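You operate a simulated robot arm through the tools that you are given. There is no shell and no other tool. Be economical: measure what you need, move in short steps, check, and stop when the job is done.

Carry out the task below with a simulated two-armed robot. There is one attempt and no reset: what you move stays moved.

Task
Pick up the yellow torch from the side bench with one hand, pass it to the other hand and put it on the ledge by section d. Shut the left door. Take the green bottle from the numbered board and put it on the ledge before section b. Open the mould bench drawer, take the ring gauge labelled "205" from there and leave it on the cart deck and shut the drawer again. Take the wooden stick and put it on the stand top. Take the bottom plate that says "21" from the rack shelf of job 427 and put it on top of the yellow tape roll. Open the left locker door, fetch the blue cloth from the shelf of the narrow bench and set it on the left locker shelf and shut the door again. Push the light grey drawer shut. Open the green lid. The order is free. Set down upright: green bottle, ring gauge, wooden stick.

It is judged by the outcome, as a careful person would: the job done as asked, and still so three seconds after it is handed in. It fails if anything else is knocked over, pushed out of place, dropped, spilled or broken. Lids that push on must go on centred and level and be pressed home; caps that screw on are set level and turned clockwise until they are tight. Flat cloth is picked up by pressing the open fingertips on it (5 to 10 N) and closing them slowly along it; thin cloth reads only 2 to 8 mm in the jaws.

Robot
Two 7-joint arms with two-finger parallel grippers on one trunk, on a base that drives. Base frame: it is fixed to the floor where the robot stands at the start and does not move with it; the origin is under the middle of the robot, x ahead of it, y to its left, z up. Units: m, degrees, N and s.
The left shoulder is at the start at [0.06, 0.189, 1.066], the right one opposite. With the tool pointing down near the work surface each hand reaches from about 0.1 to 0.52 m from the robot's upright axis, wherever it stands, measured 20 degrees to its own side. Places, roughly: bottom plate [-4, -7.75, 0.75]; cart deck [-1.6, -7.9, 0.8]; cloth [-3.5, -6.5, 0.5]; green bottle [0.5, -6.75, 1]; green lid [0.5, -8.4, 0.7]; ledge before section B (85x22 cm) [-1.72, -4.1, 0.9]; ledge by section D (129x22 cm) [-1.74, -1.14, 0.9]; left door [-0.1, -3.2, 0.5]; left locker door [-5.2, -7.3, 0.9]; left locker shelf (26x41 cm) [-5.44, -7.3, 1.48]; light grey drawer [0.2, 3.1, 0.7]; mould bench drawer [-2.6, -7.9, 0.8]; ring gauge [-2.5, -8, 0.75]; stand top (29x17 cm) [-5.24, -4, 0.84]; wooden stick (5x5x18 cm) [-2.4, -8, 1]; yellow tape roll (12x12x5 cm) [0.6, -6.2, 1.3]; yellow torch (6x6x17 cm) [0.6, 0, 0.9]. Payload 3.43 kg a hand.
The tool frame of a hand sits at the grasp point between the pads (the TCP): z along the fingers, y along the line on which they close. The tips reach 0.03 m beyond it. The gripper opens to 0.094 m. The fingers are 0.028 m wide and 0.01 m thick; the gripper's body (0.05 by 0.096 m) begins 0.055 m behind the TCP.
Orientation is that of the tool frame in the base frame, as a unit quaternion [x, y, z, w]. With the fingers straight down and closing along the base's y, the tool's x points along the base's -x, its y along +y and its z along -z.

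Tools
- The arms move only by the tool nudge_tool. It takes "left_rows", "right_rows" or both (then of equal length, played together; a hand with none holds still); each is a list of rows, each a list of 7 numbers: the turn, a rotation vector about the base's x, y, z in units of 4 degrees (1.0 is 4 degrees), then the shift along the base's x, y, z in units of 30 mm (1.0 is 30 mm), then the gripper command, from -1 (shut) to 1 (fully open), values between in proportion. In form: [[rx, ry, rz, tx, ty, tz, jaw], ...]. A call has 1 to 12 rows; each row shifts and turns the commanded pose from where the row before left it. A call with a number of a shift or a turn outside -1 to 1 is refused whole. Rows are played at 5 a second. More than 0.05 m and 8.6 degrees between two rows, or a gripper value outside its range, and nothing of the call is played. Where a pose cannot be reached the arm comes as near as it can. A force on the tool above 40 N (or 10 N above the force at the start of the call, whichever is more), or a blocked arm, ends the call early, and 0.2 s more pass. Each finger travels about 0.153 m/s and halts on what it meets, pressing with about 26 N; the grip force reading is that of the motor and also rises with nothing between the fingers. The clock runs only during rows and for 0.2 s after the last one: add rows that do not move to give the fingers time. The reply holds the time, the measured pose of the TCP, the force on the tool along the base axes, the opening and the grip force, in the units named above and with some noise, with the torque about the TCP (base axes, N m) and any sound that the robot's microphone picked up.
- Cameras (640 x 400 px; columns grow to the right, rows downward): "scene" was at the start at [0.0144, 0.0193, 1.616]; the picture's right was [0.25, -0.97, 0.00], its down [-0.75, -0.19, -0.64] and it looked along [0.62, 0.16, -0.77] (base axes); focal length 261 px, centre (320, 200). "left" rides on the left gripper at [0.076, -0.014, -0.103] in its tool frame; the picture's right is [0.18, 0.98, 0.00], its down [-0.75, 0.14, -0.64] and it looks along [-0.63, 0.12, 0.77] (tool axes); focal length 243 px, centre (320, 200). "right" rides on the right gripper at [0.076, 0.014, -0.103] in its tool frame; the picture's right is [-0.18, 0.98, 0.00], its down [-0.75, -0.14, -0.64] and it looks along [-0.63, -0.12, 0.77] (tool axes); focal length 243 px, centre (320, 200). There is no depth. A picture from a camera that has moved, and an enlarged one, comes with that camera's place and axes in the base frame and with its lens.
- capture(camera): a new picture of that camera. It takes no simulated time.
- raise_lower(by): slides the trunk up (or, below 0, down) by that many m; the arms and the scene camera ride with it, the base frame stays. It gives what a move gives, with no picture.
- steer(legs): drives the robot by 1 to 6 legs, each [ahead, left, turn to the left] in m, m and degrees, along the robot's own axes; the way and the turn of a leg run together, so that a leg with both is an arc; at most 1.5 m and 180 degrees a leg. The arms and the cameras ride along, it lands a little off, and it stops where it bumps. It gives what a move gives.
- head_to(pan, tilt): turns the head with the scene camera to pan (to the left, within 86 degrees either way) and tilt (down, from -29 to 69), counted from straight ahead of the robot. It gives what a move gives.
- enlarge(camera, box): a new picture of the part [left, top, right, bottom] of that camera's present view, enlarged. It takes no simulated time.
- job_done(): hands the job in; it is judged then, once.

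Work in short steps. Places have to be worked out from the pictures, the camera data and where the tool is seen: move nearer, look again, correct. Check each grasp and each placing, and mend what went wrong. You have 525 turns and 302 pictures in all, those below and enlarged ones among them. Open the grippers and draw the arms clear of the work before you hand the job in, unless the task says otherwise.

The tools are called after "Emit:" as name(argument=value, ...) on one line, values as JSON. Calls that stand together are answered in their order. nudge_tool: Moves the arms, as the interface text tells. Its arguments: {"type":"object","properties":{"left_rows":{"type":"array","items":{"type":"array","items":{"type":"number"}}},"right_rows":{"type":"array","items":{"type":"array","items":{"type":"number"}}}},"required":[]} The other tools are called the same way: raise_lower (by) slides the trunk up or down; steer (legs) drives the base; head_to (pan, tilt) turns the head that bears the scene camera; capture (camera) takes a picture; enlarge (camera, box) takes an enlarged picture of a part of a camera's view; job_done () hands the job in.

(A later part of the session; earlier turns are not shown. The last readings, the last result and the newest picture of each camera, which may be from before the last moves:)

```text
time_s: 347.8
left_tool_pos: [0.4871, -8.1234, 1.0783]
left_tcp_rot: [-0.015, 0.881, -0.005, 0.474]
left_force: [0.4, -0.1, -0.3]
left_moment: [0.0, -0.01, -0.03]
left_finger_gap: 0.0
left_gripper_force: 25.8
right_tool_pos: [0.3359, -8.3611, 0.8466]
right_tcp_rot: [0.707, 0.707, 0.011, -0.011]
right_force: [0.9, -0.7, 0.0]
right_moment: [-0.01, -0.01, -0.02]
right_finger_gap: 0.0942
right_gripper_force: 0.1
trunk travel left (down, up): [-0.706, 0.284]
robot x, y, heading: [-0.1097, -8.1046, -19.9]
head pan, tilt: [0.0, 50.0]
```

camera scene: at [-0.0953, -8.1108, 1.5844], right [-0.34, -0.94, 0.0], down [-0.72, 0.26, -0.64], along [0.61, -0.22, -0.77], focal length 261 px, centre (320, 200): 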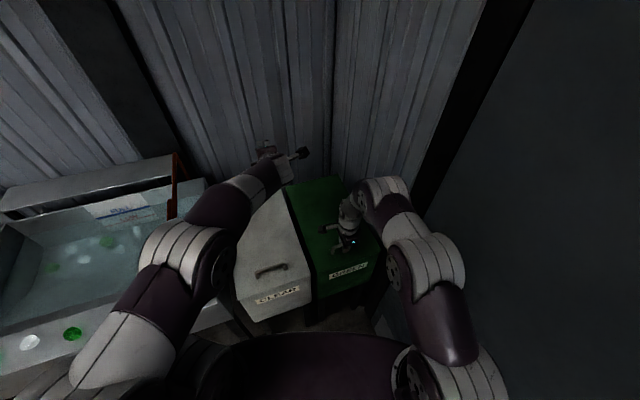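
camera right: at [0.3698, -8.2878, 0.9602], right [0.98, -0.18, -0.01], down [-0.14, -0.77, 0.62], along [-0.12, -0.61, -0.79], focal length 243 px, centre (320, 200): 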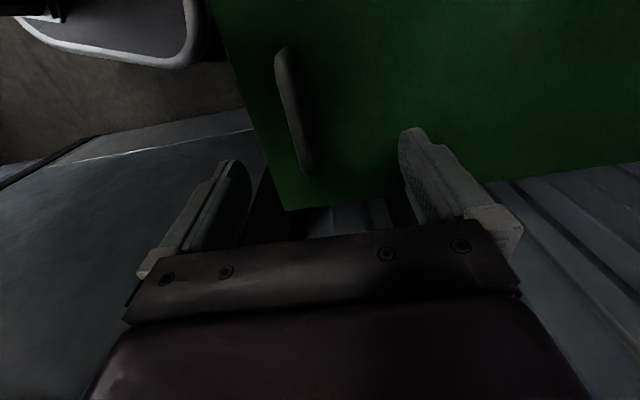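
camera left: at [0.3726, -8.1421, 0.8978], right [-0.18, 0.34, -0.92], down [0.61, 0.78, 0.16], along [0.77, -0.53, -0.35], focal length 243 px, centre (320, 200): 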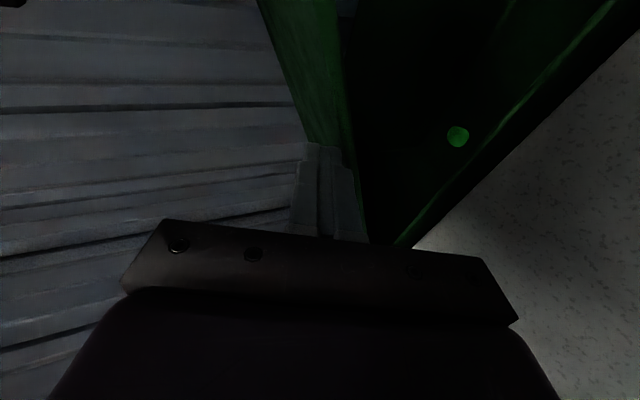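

Emit:
nudge_tool(left_rows=[[0, -1, 0, -0.3, -0.2, -0.2, -1], [0, -1, 0, -0.3, -0.2, -0.2, -1], [0, -1, 0, -0.3, -0.2, -0.2, -1], [0, -1, 0, -0.3, -0.2, -0.2, -1], [0, -1, 0, -0.3, -0.2, -0.2, -1], [0, -1, 0, -0.3, -0.2, -0.2, -1], [0, -1, 0, 0, -0.2, -0.2, -1]])

Emit:
steer(legs=[[0, 0, 10], [0.13, -0.02, 0]])

Emit:
capture(camera="scene")

Emit:
capture(camera="right")

```text
time_s: 349.4
left_tool_pos: [0.4659, -8.1637, 1.0625]
left_tcp_rot: [-0.011, 0.746, -0.012, 0.666]
left_force: [0.6, 0.1, 0.2]
left_moment: [0.01, 0.01, 0.01]
left_finger_gap: 0.0
left_gripper_force: 26.6
left hand out of reach, approached as far as the arm can: row 6, 7
right_tool_pos: [0.3358, -8.3606, 0.8453]
right_tcp_rot: [0.707, 0.707, 0.011, -0.011]
right_force: [0.6, -0.1, 0.5]
right_moment: [-0.01, -0.03, 0.0]
right_finger_gap: 0.0939
right_gripper_force: 0.0
trunk travel left (down, up): [-0.706, 0.284]
robot x, y, heading: [-0.1084, -8.1033, -19.8]
head pan, tilt: [0.0, 50.0]
```

```text
time_s: 351.4
left_tool_pos: [0.5898, -8.1068, 1.0642]
left_tcp_rot: [-0.074, 0.742, 0.045, 0.665]
left_force: [0.0, 0.4, 0.4]
left_moment: [-0.01, -0.01, -0.02]
left_finger_gap: 0.0004
left_gripper_force: 26.2
right_tool_pos: [0.496, -8.3235, 0.848]
right_tcp_rot: [0.644, 0.765, 0.011, -0.012]
right_force: [0.5, 0.6, -0.7]
right_moment: [-0.02, 0.04, -0.01]
right_finger_gap: 0.0938
right_gripper_force: 0.0
trunk travel left (down, up): [-0.706, 0.284]
robot x, y, heading: [0.0118, -8.143, -10.0]
head pan, tilt: [0.0, 50.0]
```

```text
179 pictures are left
camera scene: at [0.0289, -8.1501, 1.5845], right [-0.17, -0.98, 0.0], down [-0.75, 0.13, -0.64], along [0.63, -0.11, -0.77], focal length 261 px, centre (320, 200)
```

scene: 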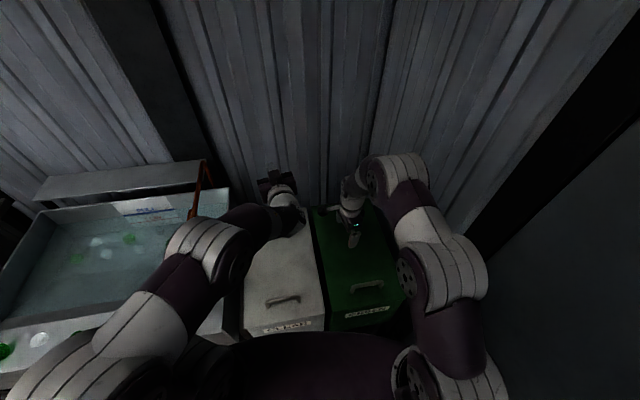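

```text
178 pictures are left
camera right: at [0.4969, -8.2497, 0.951], right [1.0, -0.02, -0.01], down [-0.01, -0.79, 0.62], along [-0.01, -0.62, -0.79], focal length 243 px, centre (320, 200)
```

right: 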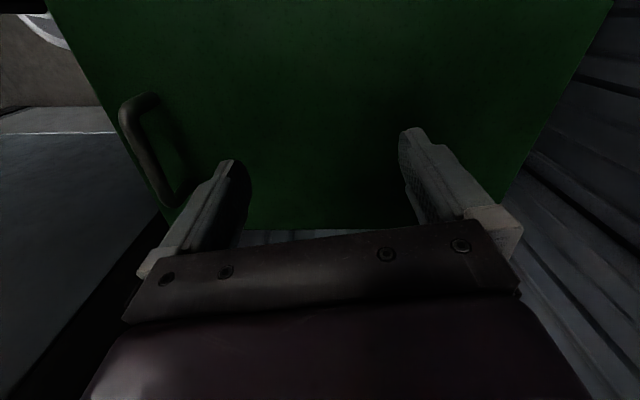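

Right hand: return over the bar and grip again.

Emit:
nudge_tool(right_rows=[[0, 0, -1, -0.9, -0.2, 0, 1], [0, 0, -1, -0.9, -0.2, 0, 1], [0, 0, -0.5, -0.9, -0.2, 0, 1], [0, 0, 0, -0.9, -0.2, 0, 1], [0, 0, 0, -0.9, -0.2, 0, 1], [0, 0, 0, -0.9, -0.2, 0, 1]])

Emit:
capture(camera="right")

```text
time_s: 352.8
left_tool_pos: [0.5894, -8.1076, 1.0629]
left_tcp_rot: [-0.073, 0.742, 0.044, 0.665]
left_force: [-1.0, -0.3, -0.1]
left_moment: [0.0, 0.03, -0.01]
left_finger_gap: 0.0
left_gripper_force: 25.9
right_tool_pos: [0.3306, -8.361, 0.8479]
right_tcp_rot: [0.709, 0.705, 0.012, -0.011]
right_force: [-0.9, -0.2, 0.4]
right_moment: [-0.01, 0.0, 0.02]
right_finger_gap: 0.0941
right_gripper_force: 0.1
trunk travel left (down, up): [-0.706, 0.284]
robot x, y, heading: [0.0107, -8.1486, -10.2]
head pan, tilt: [0.0, 50.0]
```

```text
177 pictures are left
camera right: at [0.3448, -8.2886, 0.9515], right [0.98, -0.19, 0.0], down [-0.15, -0.77, 0.62], along [-0.12, -0.61, -0.79], focal length 243 px, centre (320, 200)
```

right: 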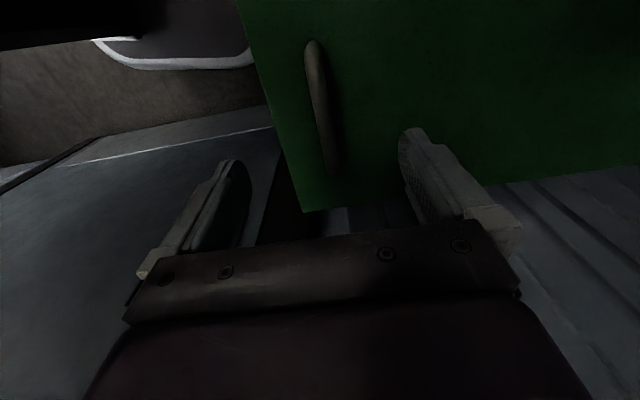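

Emit:
nudge_tool(right_rows=[[0, 0, 0, 0.1, 0.1, -1, 1], [0, 0, 0, 0, 0, -1, 1], [0, 0, 0, 0, 0, -1, 1], [0, 0, 0, 0, 0, 0, 1], [0, 0, 0, 0, 0, 0, 0], [0, 0, 0, 0, 0, 0, -1], [0, 0, 0, 0, 0, 0, -1], [0, 0, 0, 0, 0, 0, -1]])

Emit:
nudge_tool(right_rows=[[0, 0, 0, 0.09, 0, 0.69, -1], [0, 0, 0, 0.09, 0, 0.69, -1], [0, 0, 0, 0.16, 0, 0.675, -1], [0, 0, 0, 0.16, 0, 0.675, -1], [0, 0, 0, 0.23, 0, 0.653, -1], [0, 0, 0, 0.23, 0, 0.653, -1], [0, 0, 0, 0.295, 0, 0.627, -1], [0, 0, 0, 0.295, 0, 0.627, -1]])

Emit:
capture(camera="scene")

```text
time_s: 354.6
left_tool_pos: [0.589, -8.1064, 1.0636]
left_tcp_rot: [-0.074, 0.742, 0.044, 0.665]
left_force: [0.2, -0.5, 1.1]
left_moment: [0.02, 0.0, -0.03]
left_finger_gap: 0.0
left_gripper_force: 25.9
right_tool_pos: [0.3341, -8.3568, 0.7595]
right_tcp_rot: [0.709, 0.705, 0.012, -0.011]
right_force: [-9.4, -2.3, 18.5]
right_moment: [-0.27, 0.07, 0.9]
right_finger_gap: 0.0138
right_gripper_force: 44.5
trunk travel left (down, up): [-0.706, 0.284]
robot x, y, heading: [0.0121, -8.1463, -10.2]
head pan, tilt: [0.0, 50.0]
```

```text
time_s: 356.4
left_tool_pos: [0.5927, -8.1072, 1.0606]
left_tcp_rot: [-0.074, 0.743, 0.045, 0.664]
left_force: [-0.6, 0.1, 0.0]
left_moment: [0.01, 0.0, 0.03]
left_finger_gap: 0.0
left_gripper_force: 26.1
right_tool_pos: [0.3843, -8.3588, 0.9161]
right_tcp_rot: [0.709, 0.705, 0.012, -0.011]
right_force: [11.1, 2.9, -8.9]
right_moment: [-0.25, -0.1, 1.22]
right_finger_gap: 0.0137
right_gripper_force: 45.5
trunk travel left (down, up): [-0.706, 0.284]
robot x, y, heading: [0.0117, -8.1467, -9.8]
head pan, tilt: [0.0, 50.0]
```

```text
176 pictures are left
camera scene: at [0.0322, -8.1498, 1.5843], right [-0.17, -0.98, 0.0], down [-0.76, 0.13, -0.64], along [0.63, -0.11, -0.77], focal length 261 px, centre (320, 200)
```

scene: 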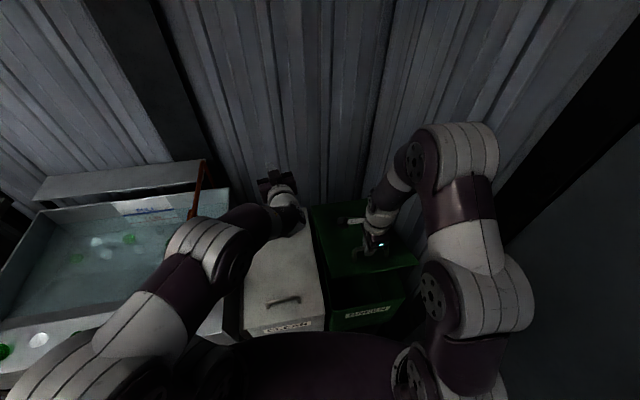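

Emit:
nudge_tool(right_rows=[[0, 0.5, 0, 0.38, 0, 0.57, -1], [0, 0.5, 0, 0.38, 0, 0.57, -1], [0, 0.6, 0, 0.43, 0, 0.54, -1], [0, 0.6, 0, 0.43, 0, 0.54, -1], [0, 0.6, 0, 0.48, 0, 0.5, -1], [0, 0.6, 0, 0.48, 0, 0.5, -1]])

Emit:
capture(camera="scene")

```text
time_s: 357.8
left_tool_pos: [0.5947, -8.11, 1.0591]
left_tcp_rot: [-0.073, 0.743, 0.045, 0.663]
left_force: [0.0, 0.0, 0.2]
left_moment: [0.01, 0.0, 0.02]
left_finger_gap: 0.0
left_gripper_force: 25.3
right_tool_pos: [0.4312, -8.3566, 0.9752]
right_tcp_rot: [0.705, 0.699, -0.073, -0.095]
right_force: [20.9, -3.6, -18.6]
right_moment: [-0.56, -0.33, 1.25]
right_finger_gap: 0.0137
right_gripper_force: 45.4
right hand out of reach, approached as far as the arm can: row 5, 6
trunk travel left (down, up): [-0.706, 0.284]
robot x, y, heading: [0.0117, -8.1455, -10.0]
head pan, tilt: [0.0, 50.0]
```

```text
175 pictures are left
camera scene: at [0.0355, -8.1517, 1.5842], right [-0.17, -0.98, 0.0], down [-0.76, 0.13, -0.64], along [0.63, -0.11, -0.77], focal length 261 px, centre (320, 200)
```

scene: 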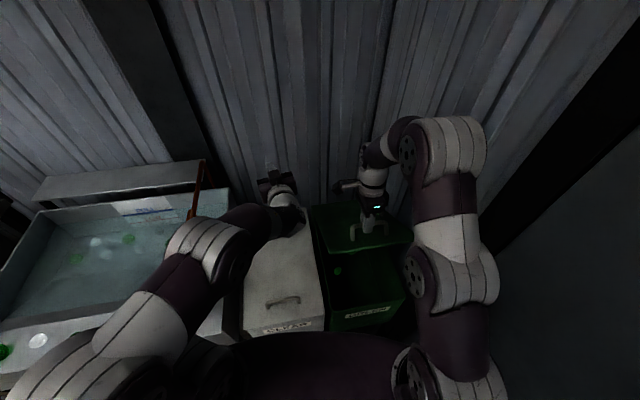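

Lid ~37°. Raise the trunk a little to let the right arm lift further.

Emit:
raise_lower(by=0.03)

Emit:
nudge_tool(right_rows=[[0, 0, 0, 0.5, 0, 0.1, -1], [0, 0, 0, 0.5, 0, 0.3, -1], [0, 0, 0, 0.5, 0, 0.4, -1]])

```text
time_s: 358.1
left_tool_pos: [0.5936, -8.1087, 1.0639]
left_tcp_rot: [-0.073, 0.743, 0.046, 0.664]
left_force: [0.1, 0.1, 0.5]
left_moment: [0.0, 0.01, 0.02]
left_finger_gap: 0.0
left_gripper_force: 26.1
right_tool_pos: [0.4337, -8.3573, 0.9774]
right_tcp_rot: [0.705, 0.7, -0.069, -0.091]
right_force: [21.8, -2.3, -20.1]
right_moment: [0.31, -0.35, 0.93]
right_finger_gap: 0.0138
right_gripper_force: 45.5
trunk travel left (down, up): [-0.708, 0.282]
robot x, y, heading: [0.0161, -8.147, -9.9]
head pan, tilt: [0.0, 50.0]
stopped: the force on the tool passed its limit at 47 N (the readings are from after the stop); the commanded pose is now the measured one
```

```text
time_s: 358.9
left_tool_pos: [0.5875, -8.1119, 1.0676]
left_tcp_rot: [-0.073, 0.741, 0.045, 0.666]
left_force: [0.2, -0.2, 0.1]
left_moment: [0.01, 0.01, 0.01]
left_finger_gap: 0.0001
left_gripper_force: 26.0
right_tool_pos: [0.4307, -8.3575, 0.9748]
right_tcp_rot: [0.706, 0.699, -0.07, -0.092]
right_force: [-15.7, -18.3, 13.3]
right_moment: [-0.96, 0.26, 1.45]
right_finger_gap: 0.0139
right_gripper_force: 45.3
right hand out of reach, approached as far as the arm can: row 1, 2, 3
trunk travel left (down, up): [-0.708, 0.282]
robot x, y, heading: [0.0087, -8.1521, -10.0]
head pan, tilt: [0.0, 50.0]
```

Emit:
raise_lower(by=0.03)

Emit:
nudge_tool(right_rows=[[0, 0, 0, 0.3, 0, 0.2, -1], [0, 0, 0, 0.4, 0, 0.3, -1]])

Emit:
raise_lower(by=0.03)

```text
time_s: 359.4
left_tool_pos: [0.5948, -8.1092, 1.0837]
left_tcp_rot: [-0.073, 0.743, 0.045, 0.663]
left_force: [0.1, -0.5, 0.1]
left_moment: [-0.02, -0.02, -0.03]
left_finger_gap: 0.0
left_gripper_force: 25.6
right_tool_pos: [0.4451, -8.3569, 0.9933]
right_tcp_rot: [0.705, 0.701, -0.064, -0.086]
right_force: [29.1, -9.7, -28.7]
right_moment: [-0.76, -0.37, 1.0]
right_finger_gap: 0.0136
right_gripper_force: 45.3
trunk travel left (down, up): [-0.73, 0.26]
robot x, y, heading: [0.0137, -8.1452, -10.1]
head pan, tilt: [0.0, 50.0]
stopped: the force on the tool passed its limit at 47 N (the readings are from after the stop); the commanded pose is now the measured one
```

```text
time_s: 360.0
left_tool_pos: [0.5939, -8.1114, 1.0847]
left_tcp_rot: [-0.073, 0.743, 0.046, 0.664]
left_force: [0.3, -0.3, -0.4]
left_moment: [-0.01, 0.05, 0.0]
left_finger_gap: 0.0
left_gripper_force: 26.4
right_tool_pos: [0.445, -8.3572, 0.9923]
right_tcp_rot: [0.705, 0.7, -0.066, -0.089]
right_force: [13.3, -19.4, -13.4]
right_moment: [-0.87, -0.25, 1.29]
right_finger_gap: 0.0138
right_gripper_force: 44.8
right hand out of reach, approached as far as the arm can: row 1, 2
trunk travel left (down, up): [-0.73, 0.26]
robot x, y, heading: [0.0104, -8.1492, -10.1]
head pan, tilt: [0.0, 50.0]
```

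```text
time_s: 360.4
left_tool_pos: [0.5937, -8.1101, 1.0889]
left_tcp_rot: [-0.074, 0.743, 0.046, 0.664]
left_force: [0.5, 0.0, 0.0]
left_moment: [0.02, -0.01, -0.02]
left_finger_gap: 0.0001
left_gripper_force: 26.1
right_tool_pos: [0.448, -8.3568, 0.9965]
right_tcp_rot: [0.705, 0.701, -0.064, -0.085]
right_force: [17.5, -11.9, -17.7]
right_moment: [-0.87, -0.35, 1.09]
right_finger_gap: 0.0138
right_gripper_force: 45.3
trunk travel left (down, up): [-0.733, 0.257]
robot x, y, heading: [0.0172, -8.1481, -10.0]
head pan, tilt: [0.0, 50.0]
stopped: the force on the tool passed its limit at 46 N (the readings are from after the stop); the commanded pose is now the measured one
```

Emit:
steer(legs=[[0.02, 0, 0]])

Emit:
raise_lower(by=0.03)

Emit:
capture(camera="scene")

```text
time_s: 361.3
left_tool_pos: [0.606, -8.1111, 1.0915]
left_tcp_rot: [-0.074, 0.741, 0.044, 0.665]
left_force: [0.5, -0.6, 0.3]
left_moment: [0.0, 0.02, 0.02]
left_finger_gap: 0.0002
left_gripper_force: 25.9
right_tool_pos: [0.4527, -8.356, 1.0007]
right_tcp_rot: [0.704, 0.701, -0.071, -0.093]
right_force: [-14.5, -0.6, 12.2]
right_moment: [0.68, 0.46, 0.87]
right_finger_gap: 0.0136
right_gripper_force: 44.9
trunk travel left (down, up): [-0.733, 0.257]
robot x, y, heading: [0.0264, -8.1488, -10.3]
head pan, tilt: [0.0, 50.0]
stopped in leg 1: the force on the tool passed its limit at 46 N (the readings are from after the stop); the commanded pose is now the measured one
```

```text
time_s: 361.8
left_tool_pos: [0.613, -8.1118, 1.1066]
left_tcp_rot: [-0.075, 0.744, 0.047, 0.662]
left_force: [-0.1, 1.4, 0.5]
left_moment: [0.03, 0.0, -0.02]
left_finger_gap: 0.0002
left_gripper_force: 25.7
right_tool_pos: [0.4676, -8.3557, 1.0143]
right_tcp_rot: [0.704, 0.702, -0.064, -0.087]
right_force: [29.5, 3.2, -34.9]
right_moment: [-0.44, -0.39, 0.72]
right_finger_gap: 0.0139
right_gripper_force: 45.1
trunk travel left (down, up): [-0.753, 0.237]
robot x, y, heading: [0.0334, -8.1546, -9.9]
head pan, tilt: [0.0, 50.0]
stopped: the force on the tool passed its limit at 50 N (the readings are from after the stop); the commanded pose is now the measured one
```

```text
174 pictures are left
camera scene: at [0.054, -8.1549, 1.6306], right [-0.17, -0.98, 0.0], down [-0.76, 0.13, -0.64], along [0.63, -0.11, -0.77], focal length 261 px, centre (320, 200)
```

scene: 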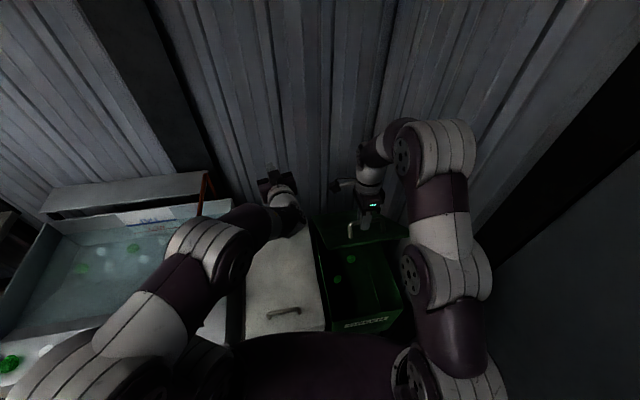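

Lid ~44°, enough. Now bring the left fist back, down, and sideways under the lid.

Emit:
nudge_tool(left_rows=[[0, 0, 0, -0.9, 0, -0.5, -1], [0, 0, 0, -0.9, 0, -0.8, -1], [0, 0, 0, -0.9, 0, -0.8, -1], [0, 0, 0, -0.8, 0, -0.9, -1], [0, 0, 0, 0, 0, -1, -1], [0, 0, 0, 0, 0, -1, -1], [0, 0, 0, 0, 0, -1, -1], [0, 0, 0, 0, 0, -1, -1], [0, 0, 0, 0, 0, -1, -1], [0, 0, 0, 0, 0, -0.8, -1]])

Emit:
capture(camera="left")

Emit:
capture(camera="scene")

```text
time_s: 364.0
left_tool_pos: [0.6722, -8.092, 0.9571]
left_tcp_rot: [-0.073, 0.745, 0.045, 0.661]
left_force: [-0.1, -0.2, -0.3]
left_moment: [-0.01, -0.04, -0.01]
left_finger_gap: 0.0
left_gripper_force: 26.0
left hand out of reach, approached as far as the arm can: row 1, 2, 3, 4, 5, 6, 7, 8, 9
right_tool_pos: [0.4672, -8.3568, 1.0126]
right_tcp_rot: [0.705, 0.7, -0.068, -0.09]
right_force: [26.3, 3.5, -31.8]
right_moment: [0.44, -0.35, 0.85]
right_finger_gap: 0.0137
right_gripper_force: 45.0
trunk travel left (down, up): [-0.753, 0.237]
robot x, y, heading: [0.0293, -8.1511, -10.3]
head pan, tilt: [0.0, 50.0]
```

```text
173 pictures are left
camera left: at [0.5668, -8.1267, 0.8949], right [-0.19, 0.96, -0.21], down [-0.57, 0.07, 0.82], along [0.8, 0.27, 0.53], focal length 243 px, centre (320, 200)
```

left: 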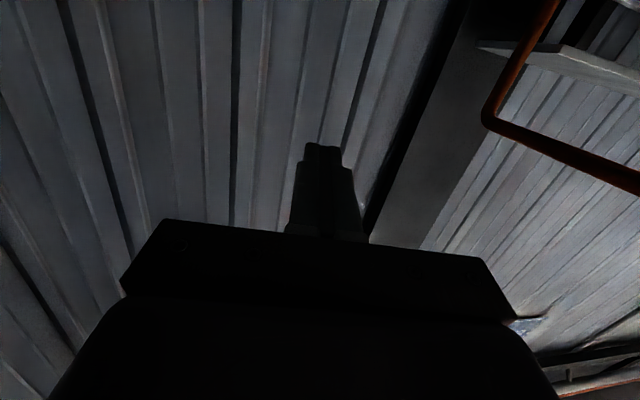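

```text
172 pictures are left
camera scene: at [0.0576, -8.1543, 1.631], right [-0.17, -0.98, 0.0], down [-0.76, 0.13, -0.64], along [0.63, -0.11, -0.77], focal length 261 px, centre (320, 200)
```

scene: 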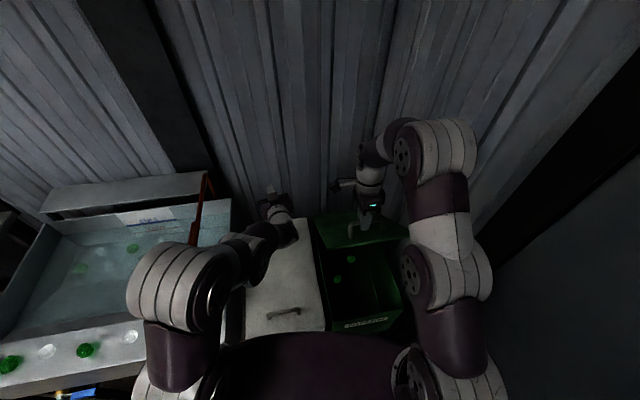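

The left hand overshoots forward at that pitch. Use a 45° downward pitch instead, which is reachable closer in and still fits under the lid.

Emit:
nudge_tool(left_rows=[[0, 1, 0, -0.5, 0, 0.3, -1], [0, 1, 0, -0.5, 0, 0.3, -1], [0, 1, 0, -0.5, 0, 0.3, -1], [0, 1, 0, -0.5, 0, 0, -1], [0, 1, 0, -0.5, 0, 0, -1], [0, 1, 0, -0.5, 0, 0, -1], [0, 1, 0, -0.5, 0, 0, -1], [0, 1, 0, -0.5, 0, 0, -1], [0, 1, 0, -0.5, 0, 0, -1], [0, 1, 0, -0.4, 0, 0, -1], [0, 1, 0, -0.4, 0, 0, -1], [0, 1, 0, -0.4, 0, 0, -1]])

Emit:
capture(camera="scene")

```text
time_s: 366.6
left_tool_pos: [0.4995, -8.0927, 0.9864]
left_tcp_rot: [-0.049, 0.949, 0.072, 0.302]
left_force: [-1.0, -0.8, -0.5]
left_moment: [0.01, -0.01, 0.01]
left_finger_gap: 0.0001
left_gripper_force: 25.5
right_tool_pos: [0.4675, -8.3564, 1.0131]
right_tcp_rot: [0.704, 0.702, -0.068, -0.09]
right_force: [26.5, 2.5, -30.9]
right_moment: [0.2, -0.41, 0.94]
right_finger_gap: 0.0137
right_gripper_force: 44.8
trunk travel left (down, up): [-0.753, 0.237]
robot x, y, heading: [0.0312, -8.1485, -9.9]
head pan, tilt: [0.0, 50.0]
```

```text
171 pictures are left
camera scene: at [0.0573, -8.1542, 1.6309], right [-0.17, -0.98, 0.0], down [-0.76, 0.13, -0.64], along [0.63, -0.11, -0.77], focal length 261 px, centre (320, 200)
```

scene: 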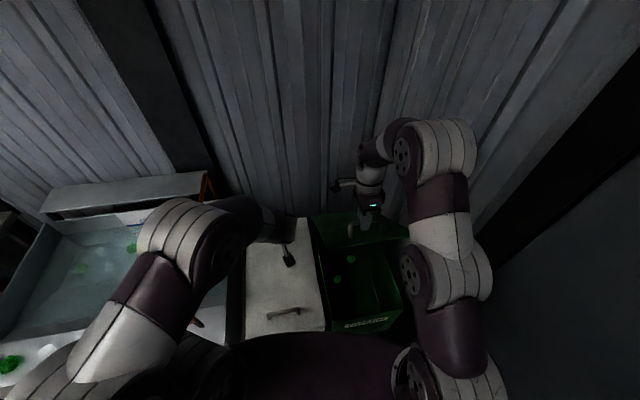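

Emit:
nudge_tool(left_rows=[[0, -1, 0, 0, 0, -0.8, -1], [0, -1, 0, 0, 0, -0.8, -1], [0, -1, 0, 0, 0, -0.8, -1], [0, 0, 0, 0, 0, -0.8, -1], [0, 0, 0, 0, 0, -0.8, -1], [0, 0, 0, 0, 0, -0.8, -1], [0, 0, 0, 0, 0, -0.7, -1]])

Emit:
capture(camera="left")

Emit:
capture(camera="scene")

```text
time_s: 368.2
left_tool_pos: [0.4989, -8.0928, 0.8207]
left_tcp_rot: [-0.056, 0.912, 0.065, 0.4]
left_force: [-0.5, -0.9, -0.8]
left_moment: [0.01, 0.02, 0.0]
left_finger_gap: 0.0003
left_gripper_force: 25.8
right_tool_pos: [0.4679, -8.3573, 1.0136]
right_tcp_rot: [0.704, 0.701, -0.069, -0.09]
right_force: [25.7, 3.6, -30.6]
right_moment: [0.32, -0.32, 0.91]
right_finger_gap: 0.0138
right_gripper_force: 44.7
trunk travel left (down, up): [-0.753, 0.237]
robot x, y, heading: [0.0282, -8.1511, -10.1]
head pan, tilt: [0.0, 50.0]
```

```text
170 pictures are left
camera left: at [0.3777, -8.1277, 0.8322], right [-0.28, 0.96, -0.06], down [0.02, 0.07, 1.0], along [0.96, 0.28, -0.04], focal length 243 px, centre (320, 200)
```

left: 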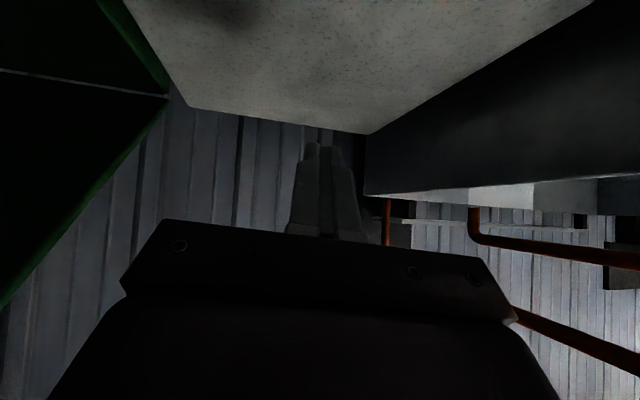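

```text
169 pictures are left
camera scene: at [0.0573, -8.1543, 1.631], right [-0.17, -0.98, 0.0], down [-0.76, 0.13, -0.64], along [0.63, -0.11, -0.77], focal length 261 px, centre (320, 200)
```

scene: 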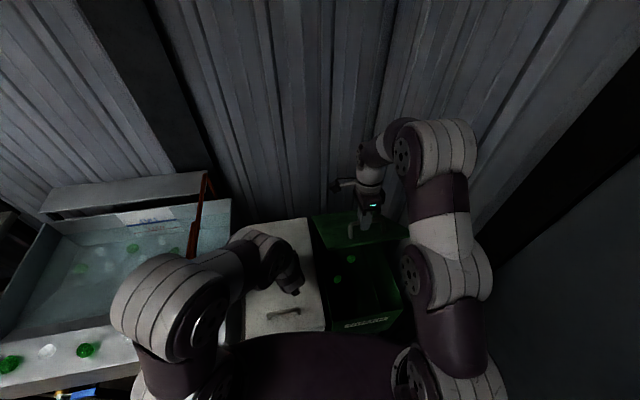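

Lid wedge is clearly open beside the fist. Slide the left fist sideways under the lid.

Emit:
nudge_tool(left_rows=[[0, 0, 0, 0, -0.8, 0, -1], [0, 0, 0, 0, -0.8, 0, -1], [0, 0, 0, 0, -0.8, 0, -1], [0, 0, 0, 0, -0.8, 0, -1], [0, 0, 0, 0, -0.8, 0, -1], [0, 0, 0, 0, -0.8, 0, -1], [0, 0, 0, 0, -0.8, 0, -1]])

Emit:
enlarge(camera="scene", box=[200, 130, 460, 340])

```text
time_s: 369.8
left_tool_pos: [0.5, -8.2602, 0.8199]
left_tcp_rot: [-0.056, 0.912, 0.067, 0.4]
left_force: [0.3, -0.2, 0.4]
left_moment: [-0.01, 0.04, 0.03]
left_finger_gap: 0.0
left_gripper_force: 25.8
right_tool_pos: [0.467, -8.3574, 1.014]
right_tcp_rot: [0.704, 0.701, -0.068, -0.089]
right_force: [24.6, 4.3, -30.5]
right_moment: [0.35, -0.38, 0.91]
right_finger_gap: 0.0134
right_gripper_force: 45.0
trunk travel left (down, up): [-0.753, 0.237]
robot x, y, heading: [0.0313, -8.1511, -9.8]
head pan, tilt: [0.0, 50.0]
```

```text
1.90 times, centred on (330, 235) of scene
camera zoom: at [0.0571, -8.1544, 1.631], right [-0.17, -0.98, 0.0], down [-0.76, 0.13, -0.64], along [0.63, -0.11, -0.77], focal length 497 px, centre (301, 133)
```

zoom: 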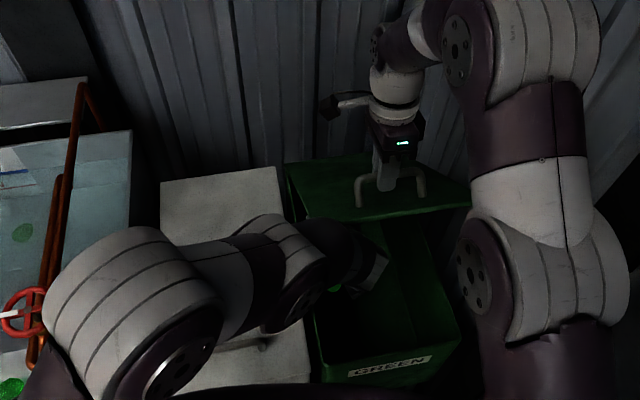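

Raise the left fist to take the lid's weight.

Emit:
nudge_tool(left_rows=[[0, 0, 0, 0, -0.5, 0.5, -1], [0, 0, 0, 0, -0.5, 0.5, -1], [0, 0, 0, 0, 0, 0.5, -1], [0, 0, 0, 0, 0, 0.4, -1]])

Emit:
nudge_tool(left_rows=[[0, 0, 0, 0, 0, 0.3, -1], [0, 0, 0, 0, 0, 0.3, -1]])

```text
time_s: 370.5
left_tool_pos: [0.4951, -8.2862, 0.8469]
left_tcp_rot: [-0.053, 0.915, 0.072, 0.394]
left_force: [-3.1, -1.1, -0.2]
left_moment: [0.05, -0.33, -0.07]
left_finger_gap: 0.0
left_gripper_force: 26.7
right_tool_pos: [0.4716, -8.3563, 1.0188]
right_tcp_rot: [0.704, 0.703, -0.061, -0.082]
right_force: [20.1, 2.3, -22.5]
right_moment: [-0.1, -0.43, 0.81]
right_finger_gap: 0.0137
right_gripper_force: 44.9
trunk travel left (down, up): [-0.753, 0.237]
robot x, y, heading: [0.0265, -8.1497, -10.1]
head pan, tilt: [0.0, 50.0]
stopped in row 3 (left hand): the force on the tool passed its limit at 47 N (the readings are from after the stop); the commanded pose is now the measured one
```

```text
time_s: 371.1
left_tool_pos: [0.4916, -8.2827, 0.8579]
left_tcp_rot: [-0.049, 0.915, 0.076, 0.392]
left_force: [-0.5, 0.2, -1.1]
left_moment: [0.01, -0.04, -0.05]
left_finger_gap: 0.0
left_gripper_force: 26.1
right_tool_pos: [0.4769, -8.3576, 1.022]
right_tcp_rot: [0.704, 0.704, -0.055, -0.076]
right_force: [18.8, -0.2, -24.1]
right_moment: [-0.32, -0.33, 0.74]
right_finger_gap: 0.0134
right_gripper_force: 45.2
trunk travel left (down, up): [-0.753, 0.237]
robot x, y, heading: [0.0314, -8.1542, -9.9]
head pan, tilt: [0.0, 50.0]
stopped in row 2 (left hand): the force on the tool passed its limit at 48 N (the readings are from after the stop); the commanded pose is now the measured one
```

Left fist is touching the lid's underside. Open the right hand and lift it clear of the lid's path.

Emit:
nudge_tool(right_rows=[[0, 0, 0, 0, 0, 0, 0.5], [0, 0, 0, 0, 0, 0, 1], [0, 0, 0, 0, 0, 0, 1], [0, 0, 0, 0, 0, 0.6, 1], [0, 0, 0, 0, 0, 0.8, 1], [0, 0, 0, -0.5, 0, 0.8, 1], [0, 0, 0, -0.8, 0, 0.5, 1], [0, 0, 0, -1, 0, 0, 1], [0, 0, 0, -1, 0, 0, 1]])

Emit:
enlarge(camera="scene", box=[200, 130, 460, 340])

```text
time_s: 373.1
left_tool_pos: [0.4868, -8.2808, 0.8594]
left_tcp_rot: [-0.05, 0.915, 0.076, 0.393]
left_force: [-1.3, 0.3, 0.1]
left_moment: [0.0, -0.2, -0.05]
left_finger_gap: 0.0001
left_gripper_force: 26.4
right_tool_pos: [0.3456, -8.3552, 1.0782]
right_tcp_rot: [0.705, 0.703, -0.055, -0.076]
right_force: [-0.5, 0.1, 0.9]
right_moment: [0.03, 0.01, -0.01]
right_finger_gap: 0.0939
right_gripper_force: 0.1
right hand out of reach, approached as far as the arm can: row 4, 5, 6
trunk travel left (down, up): [-0.753, 0.237]
robot x, y, heading: [0.0348, -8.1498, -10.1]
head pan, tilt: [0.0, 50.0]
```

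```text
1.90 times, centred on (330, 235) of scene
camera zoom: at [0.0464, -8.1533, 1.6312], right [-0.17, -0.98, 0.0], down [-0.75, 0.13, -0.64], along [0.63, -0.11, -0.77], focal length 497 px, centre (301, 133)
```

zoom: 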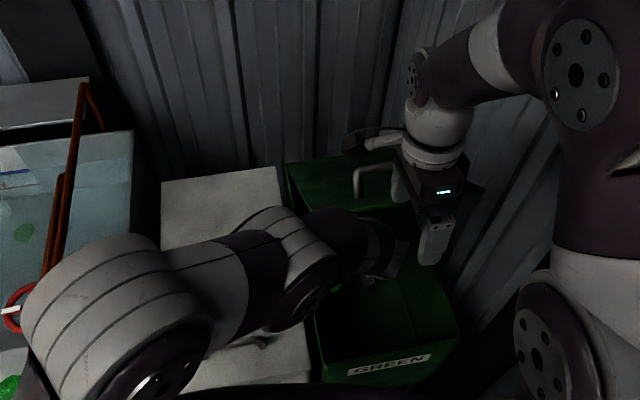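

Lid rests on the left fist. Move the right hand further out of the way.

Emit:
nudge_tool(right_rows=[[0, 0, 0, -0.8, -0.5, 0, 1], [0, 0, 0, -0.8, -0.5, 0, 1], [0, 0, 0, -0.8, -0.3, 0, 1], [0, 0, 0, -0.8, 0, 0, 1]])

Emit:
nudge_tool(left_rows=[[0, 0, 0, 0.3, 0, 0.7, -1], [0, 0, 0, 0.3, 0, 0.7, -1], [0, 0, 0, 0.4, 0, 0.6, -1], [0, 0, 0, 0.4, 0, 0.6, -1]])

Emit:
enlarge(camera="scene", box=[200, 130, 460, 340])

```text
time_s: 374.1
left_tool_pos: [0.4871, -8.2808, 0.86]
left_tcp_rot: [-0.051, 0.914, 0.076, 0.395]
left_force: [0.2, 0.7, -0.5]
left_moment: [0.01, 0.01, 0.02]
left_finger_gap: 0.0
left_gripper_force: 26.0
right_tool_pos: [0.2498, -8.3946, 1.0755]
right_tcp_rot: [0.705, 0.703, -0.054, -0.076]
right_force: [-0.7, 0.4, 0.4]
right_moment: [-0.01, -0.03, 0.01]
right_finger_gap: 0.094
right_gripper_force: 0.1
trunk travel left (down, up): [-0.753, 0.237]
robot x, y, heading: [0.0308, -8.1519, -10.0]
head pan, tilt: [0.0, 50.0]
```

```text
time_s: 375.1
left_tool_pos: [0.5324, -8.2816, 0.9394]
left_tcp_rot: [-0.05, 0.915, 0.076, 0.394]
left_force: [0.1, -0.1, -0.6]
left_moment: [0.0, -0.04, 0.04]
left_finger_gap: 0.0002
left_gripper_force: 25.9
right_tool_pos: [0.2512, -8.3925, 1.0767]
right_tcp_rot: [0.705, 0.703, -0.054, -0.077]
right_force: [0.4, -0.5, -0.3]
right_moment: [0.01, -0.01, 0.0]
right_finger_gap: 0.0942
right_gripper_force: 0.0
trunk travel left (down, up): [-0.753, 0.237]
robot x, y, heading: [0.0321, -8.1505, -10.2]
head pan, tilt: [0.0, 50.0]
```

```text
1.90 times, centred on (330, 235) of scene
camera zoom: at [0.0477, -8.153, 1.6312], right [-0.17, -0.98, 0.0], down [-0.75, 0.13, -0.64], along [0.63, -0.11, -0.77], focal length 497 px, centre (301, 133)
```

zoom: 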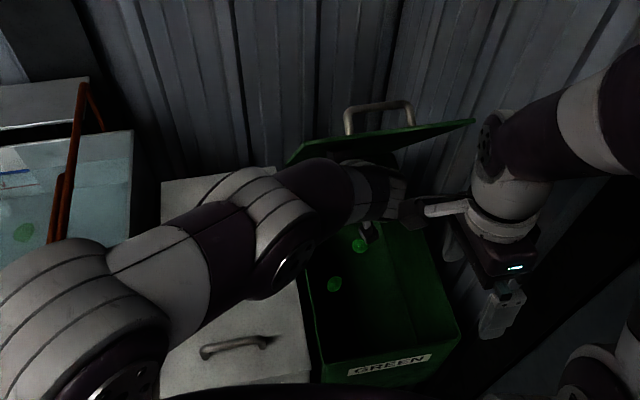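

Lid now ~70°. Keep pushing forward.

Emit:
nudge_tool(left_rows=[[0, 0, 0, 0.6, 0, 0.4, -1], [0, 0, 0, 0.6, 0, 0.4, -1], [0, 0, 0, 0.7, 0, 0.3, -1], [0, 0, 0, 0.7, 0, 0.2, -1]])

Emit:
enlarge(camera="scene", box=[200, 130, 460, 340])

```text
time_s: 376.1
left_tool_pos: [0.6069, -8.2829, 0.975]
left_tcp_rot: [-0.049, 0.915, 0.076, 0.392]
left_force: [-0.5, -0.2, -0.7]
left_moment: [-0.02, 0.08, 0.0]
left_finger_gap: 0.0001
left_gripper_force: 26.3
right_tool_pos: [0.2518, -8.394, 1.0757]
right_tcp_rot: [0.705, 0.703, -0.056, -0.076]
right_force: [-0.7, 0.7, -0.4]
right_moment: [0.02, 0.02, -0.02]
right_finger_gap: 0.0941
right_gripper_force: 0.2
trunk travel left (down, up): [-0.753, 0.237]
robot x, y, heading: [0.0317, -8.1531, -10.1]
head pan, tilt: [0.0, 50.0]
```

```text
1.90 times, centred on (330, 235) of scene
camera zoom: at [0.049, -8.1534, 1.6311], right [-0.17, -0.98, 0.0], down [-0.76, 0.13, -0.64], along [0.63, -0.11, -0.77], focal length 497 px, centre (301, 133)
```

zoom: 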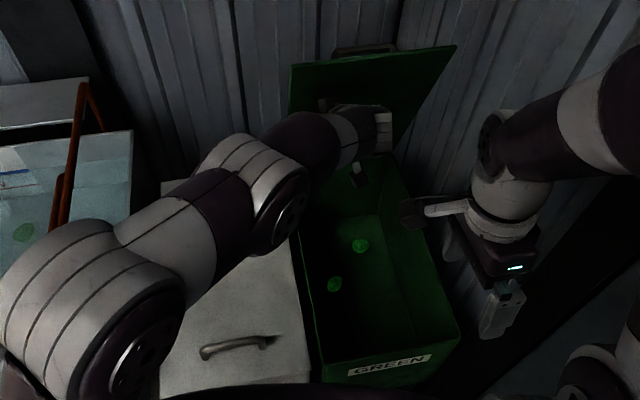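

Emit:
nudge_tool(left_rows=[[0, 0, 0, 0.7, 0, 0.1, -1], [0, 0, 0, 0.7, 0, 0, -1], [0, 0, 0, 0.6, 0, 0, -1]])

Emit:
enlarge(camera="scene", box=[200, 130, 460, 340])

```text
time_s: 376.9
left_tool_pos: [0.6679, -8.2824, 0.9787]
left_tcp_rot: [-0.05, 0.915, 0.076, 0.394]
left_force: [-1.0, -1.0, -0.1]
left_moment: [0.0, 0.0, 0.01]
left_finger_gap: 0.0003
left_gripper_force: 25.9
right_tool_pos: [0.2517, -8.394, 1.0776]
right_tcp_rot: [0.705, 0.703, -0.056, -0.076]
right_force: [0.4, -0.5, 0.3]
right_moment: [0.0, 0.02, -0.05]
right_finger_gap: 0.0938
right_gripper_force: 0.1
trunk travel left (down, up): [-0.753, 0.237]
robot x, y, heading: [0.0311, -8.1521, -10.1]
head pan, tilt: [0.0, 50.0]
```

```text
1.90 times, centred on (330, 235) of scene
camera zoom: at [0.0485, -8.1534, 1.6311], right [-0.17, -0.98, 0.0], down [-0.75, 0.13, -0.64], along [0.63, -0.11, -0.77], focal length 497 px, centre (301, 133)
```

zoom: 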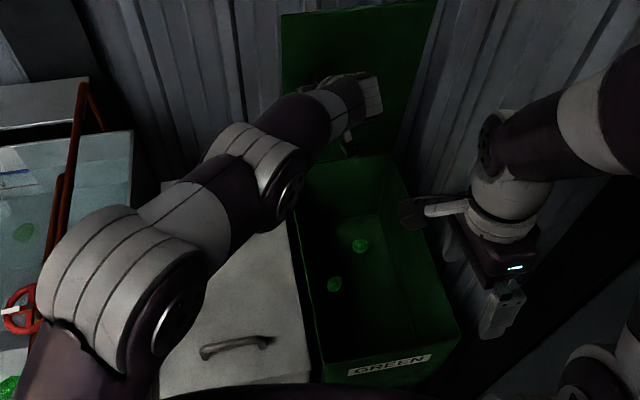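

Lid is past vertical. Withdraw the left hand and check it stays.

Emit:
nudge_tool(left_rows=[[0, 0, 0, -0.8, 0, 0.2, -1], [0, 0, 0, -0.8, 0, 0.2, -1], [0, 0, 0, -0.8, 0.2, 0.2, -1], [0, 0, 0, -0.8, 0.2, 0.2, -1], [0, 0, 0, -0.8, 0.2, 0.2, -1], [0, 0, 0, -0.8, 0.2, 0, -1]])

Emit:
steer(legs=[[-0.2, 0, 0]])

Emit:
capture(camera="scene")

```text
time_s: 378.3
left_tool_pos: [0.5235, -8.2587, 1.0104]
left_tcp_rot: [-0.05, 0.914, 0.075, 0.395]
left_force: [0.0, 0.3, -0.1]
left_moment: [0.03, -0.02, 0.0]
left_finger_gap: 0.0002
left_gripper_force: 26.3
right_tool_pos: [0.2494, -8.3936, 1.0771]
right_tcp_rot: [0.705, 0.703, -0.055, -0.077]
right_force: [-0.1, 0.2, 1.0]
right_moment: [-0.01, 0.01, 0.01]
right_finger_gap: 0.0939
right_gripper_force: 0.1
trunk travel left (down, up): [-0.753, 0.237]
robot x, y, heading: [0.0306, -8.1526, -10.0]
head pan, tilt: [0.0, 50.0]
```

```text
time_s: 379.9
left_tool_pos: [0.3251, -8.2241, 1.0094]
left_tcp_rot: [-0.049, 0.915, 0.075, 0.394]
left_force: [0.4, 0.1, -0.8]
left_moment: [0.01, -0.02, -0.03]
left_finger_gap: 0.0001
left_gripper_force: 25.8
right_tool_pos: [0.0526, -8.3595, 1.0768]
right_tcp_rot: [0.705, 0.702, -0.055, -0.076]
right_force: [0.3, -0.7, 0.8]
right_moment: [0.02, -0.01, 0.0]
right_finger_gap: 0.094
right_gripper_force: 0.1
trunk travel left (down, up): [-0.753, 0.237]
robot x, y, heading: [-0.1657, -8.1147, -9.9]
head pan, tilt: [0.0, 50.0]
```

```text
163 pictures are left
camera scene: at [-0.1503, -8.1185, 1.6311], right [-0.17, -0.98, 0.0], down [-0.75, 0.13, -0.64], along [0.63, -0.11, -0.77], focal length 261 px, centre (320, 200)
```

scene: 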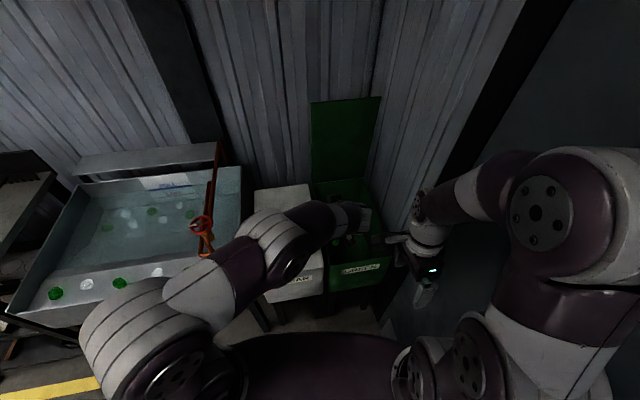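

The green lid is open and stays. Bring both hands back to natural pointing-down poses before leaving the corner.

Emit:
nudge_tool(left_rows=[[0, 1, 0, -0.4, 0, 0.1, -1], [0, 1, 0, -0.4, 0, 0.1, -1], [0, 1, 0, -0.4, 0, 0.1, -1], [0, 1, 0, -0.4, 0, 0.1, -1], [0, 1, 0, -0.4, 0, 0.1, -1], [0, 1, 0, -0.4, 0, 0, -1], [0, 1, 0, -0.4, 0, 0, -1], [0, 1, 0, -0.4, 0, 0, -1], [0, 1, 0, -0.4, 0, 0, -1], [0, 1, 0, -0.4, 0, 0, 1], [0, 1, 0, -0.4, 0, 0, 1], [0, 0.5, 0, 0, 0, 0, 1]], right_rows=[[0, -1, 0, 0.3, 0, 0, 1], [0, -1, 0, 0.3, 0, 0, 1], [0, -0.4, 1, 0.3, 0, 0, 1], [0, 0, 1, 0.3, 0, 0, 1], [0, 0, 1, 0.3, 0, 0, 1], [0, 0, 1, 0.3, 0, 0, 1], [0, 0, 1, 0, 0, 0, 1], [0, 0, 1, 0, 0, 0, 1], [0, 0, 1, 0, 0, 0, 1], [0, 0, 1, 0, 0, 0, 1], [0, 0, 1, 0, 0, 0, 1], [0, 0, 1, 0, 0, 0, 1]])

Emit:
nudge_tool(right_rows=[[0, 0, 1, 0, 0, 0, 1], [0, 0, 1, 0, 0, 0, 1], [0, 0, 1, 0, 0, 0, 1], [0, 0, 1, 0, 0, 0, 1], [0, 0, 1, 0, 0, 0, 1], [0, 0, 1, 0, 0, 0, 1], [0, 0, 1, 0, 0, 0, 1], [0, 0, 1, 0, 0, 0, 1], [0, 0, 1, 0, 0, 0, 1], [0, 0, 1, 0, 0, 0, 1]])

```text
time_s: 382.5
left_tool_pos: [0.1945, -8.225, 1.0252]
left_tcp_rot: [-0.016, 0.996, 0.089, 0.004]
left_force: [-1.2, -0.1, -0.1]
left_moment: [-0.01, -0.03, 0.02]
left_finger_gap: 0.0938
left_gripper_force: 0.1
right_tool_pos: [0.107, -8.3593, 1.0768]
right_tcp_rot: [0.423, 0.906, -0.003, -0.018]
right_force: [-0.7, 0.5, 0.2]
right_moment: [-0.01, 0.01, 0.01]
right_finger_gap: 0.094
right_gripper_force: 0.0
trunk travel left (down, up): [-0.753, 0.237]
robot x, y, heading: [-0.1666, -8.1172, -10.0]
head pan, tilt: [0.0, 50.0]
```

```text
time_s: 384.7
left_tool_pos: [0.1942, -8.2259, 1.0244]
left_tcp_rot: [-0.017, 0.996, 0.09, 0.005]
left_force: [0.1, -0.6, 0.0]
left_moment: [-0.02, -0.01, 0.04]
left_finger_gap: 0.0938
left_gripper_force: 0.0
right_tool_pos: [0.1056, -8.3589, 1.0758]
right_tcp_rot: [0.086, 0.996, -0.008, -0.016]
right_force: [0.0, 0.0, 0.3]
right_moment: [-0.03, -0.02, 0.01]
right_finger_gap: 0.0941
right_gripper_force: 0.0
trunk travel left (down, up): [-0.753, 0.237]
robot x, y, heading: [-0.1696, -8.1172, -10.1]
head pan, tilt: [0.0, 50.0]
```

Emit:
nudge_tool(left_rows=[[-1, 0, 0, 0, 0.8, 0.2, 1], [-1, 0, 0, 0, 0.8, 0.2, 1], [-0.6, 0, 0, 0, 0.8, 0.2, 1], [0, 0, 0, 0, 0.8, 0.2, 1], [0, 0, 0, 0, 0.8, 0, 1], [0, 0, 0, 0, 0.8, 0, 1]])

Emit:
steer(legs=[[-0.03, 0, 10], [-0.06, 1.0, 0], [-0.3, 0.1, 0], [0, 0, -90]])

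Emit:
head_to(pan=-30, tilt=30)

Emit:
capture(camera="scene")

```text
time_s: 386.1
left_tool_pos: [0.1931, -8.0776, 1.0477]
left_tcp_rot: [-0.017, 1.0, -0.003, 0.003]
left_force: [0.4, 0.0, -0.6]
left_moment: [0.01, 0.02, 0.0]
left_finger_gap: 0.0942
left_gripper_force: 0.1
right_tool_pos: [0.1063, -8.3574, 1.0767]
right_tcp_rot: [0.089, 0.996, -0.008, -0.017]
right_force: [-0.4, 0.3, 0.2]
right_moment: [-0.03, 0.0, 0.0]
right_finger_gap: 0.094
right_gripper_force: 0.1
trunk travel left (down, up): [-0.753, 0.237]
robot x, y, heading: [-0.1656, -8.1169, -10.0]
head pan, tilt: [0.0, 50.0]
```

```text
time_s: 397.5
left_tool_pos: [-0.459, -7.3708, 1.048]
left_tcp_rot: [0.633, 0.774, -0.003, 0.002]
left_force: [0.6, 0.1, 0.2]
left_moment: [0.0, 0.01, 0.03]
left_finger_gap: 0.0938
left_gripper_force: 0.0
right_tool_pos: [-0.7488, -7.3307, 1.0761]
right_tcp_rot: [0.71, 0.704, 0.004, -0.017]
right_force: [0.5, -0.1, 0.3]
right_moment: [0.01, 0.02, 0.01]
right_finger_gap: 0.0941
right_gripper_force: 0.0
trunk travel left (down, up): [-0.753, 0.237]
robot x, y, heading: [-0.5548, -7.0243, -90.2]
head pan, tilt: [0.0, 50.0]
```

```text
time_s: 398.4
left_tool_pos: [-0.4581, -7.3707, 1.0487]
left_tcp_rot: [0.632, 0.775, -0.003, 0.001]
left_force: [0.4, -0.3, -0.4]
left_moment: [-0.02, -0.03, -0.01]
left_finger_gap: 0.0939
left_gripper_force: 0.0
right_tool_pos: [-0.7483, -7.331, 1.0773]
right_tcp_rot: [0.71, 0.704, 0.004, -0.018]
right_force: [-0.2, -0.2, 0.4]
right_moment: [0.02, 0.01, -0.03]
right_finger_gap: 0.0941
right_gripper_force: 0.0
trunk travel left (down, up): [-0.753, 0.237]
robot x, y, heading: [-0.5531, -7.0233, -90.5]
head pan, tilt: [-30.0, 30.0]
```

```text
162 pictures are left
camera scene: at [-0.5995, -7.038, 1.6606], right [-0.86, 0.51, 0.0], down [0.25, 0.43, -0.87], along [-0.44, -0.75, -0.5], focal length 261 px, centre (320, 200)
```

scene: 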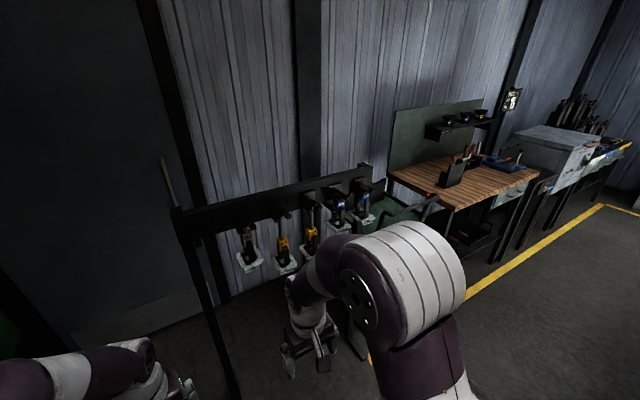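

Rack and its tools are fine. Slide along to the mould bench.

Emit:
steer(legs=[[0, -1.0, 0], [0, -0.95, 0.5]])

Emit:
head_to(pan=0, tilt=35)

Emit:
capture(camera="scene")

```text
time_s: 408.2
left_tool_pos: [-2.4106, -7.3422, 1.0486]
left_tcp_rot: [0.632, 0.775, -0.003, 0.001]
left_force: [0.1, -1.3, -1.0]
left_moment: [0.01, 0.02, 0.03]
left_finger_gap: 0.0942
left_gripper_force: 0.1
right_tool_pos: [-2.7022, -7.305, 1.0773]
right_tcp_rot: [0.709, 0.705, 0.004, -0.017]
right_force: [-0.4, 0.2, -0.1]
right_moment: [0.0, -0.01, 0.0]
right_finger_gap: 0.0941
right_gripper_force: 0.1
trunk travel left (down, up): [-0.753, 0.237]
robot x, y, heading: [-2.5067, -6.9949, -89.9]
head pan, tilt: [-30.0, 30.0]
```

```text
time_s: 409.1
left_tool_pos: [-2.4109, -7.3433, 1.0488]
left_tcp_rot: [0.632, 0.775, -0.004, 0.003]
left_force: [-0.6, 0.3, 0.2]
left_moment: [0.0, -0.05, -0.03]
left_finger_gap: 0.0939
left_gripper_force: 0.0
right_tool_pos: [-2.7019, -7.3043, 1.0764]
right_tcp_rot: [0.709, 0.705, 0.005, -0.017]
right_force: [-0.1, 0.8, -1.0]
right_moment: [-0.01, -0.03, 0.0]
right_finger_gap: 0.094
right_gripper_force: 0.1
trunk travel left (down, up): [-0.753, 0.237]
robot x, y, heading: [-2.5099, -6.9938, -90.1]
head pan, tilt: [0.0, 35.0]
```

```text
161 pictures are left
camera scene: at [-2.509, -7.0214, 1.6529], right [-1.0, 0.0, 0.0], down [0.0, 0.57, -0.82], along [0.0, -0.82, -0.57], focal length 261 px, centre (320, 200)
```

scene: 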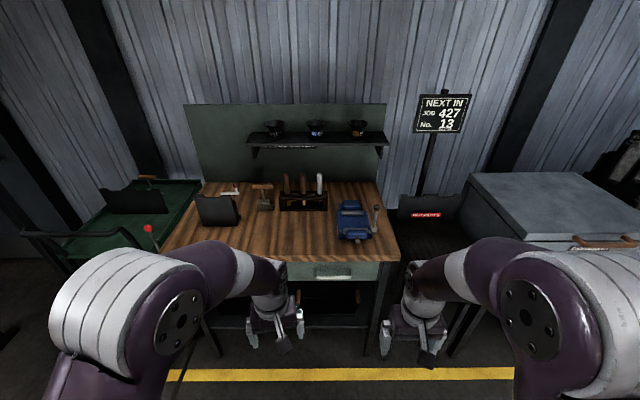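

Emit:
enlarge(camera="scene", box=[170, 100, 410, 300])

```text
2.00 times, centred on (290, 200) of scene
camera zoom: at [-2.509, -7.0214, 1.6529], right [-1.0, 0.0, 0.0], down [0.0, 0.57, -0.82], along [0.0, -0.82, -0.57], focal length 522 px, centre (380, 200)
```

zoom: 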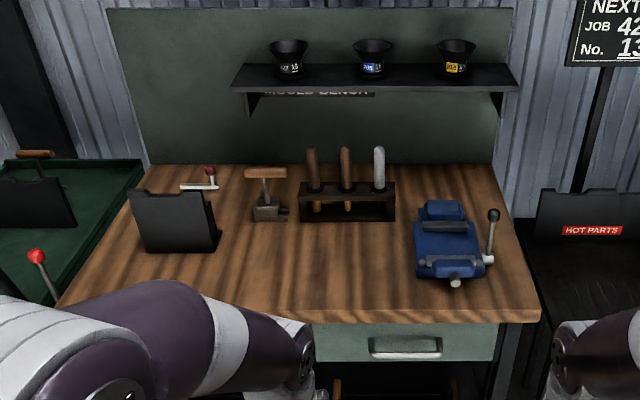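

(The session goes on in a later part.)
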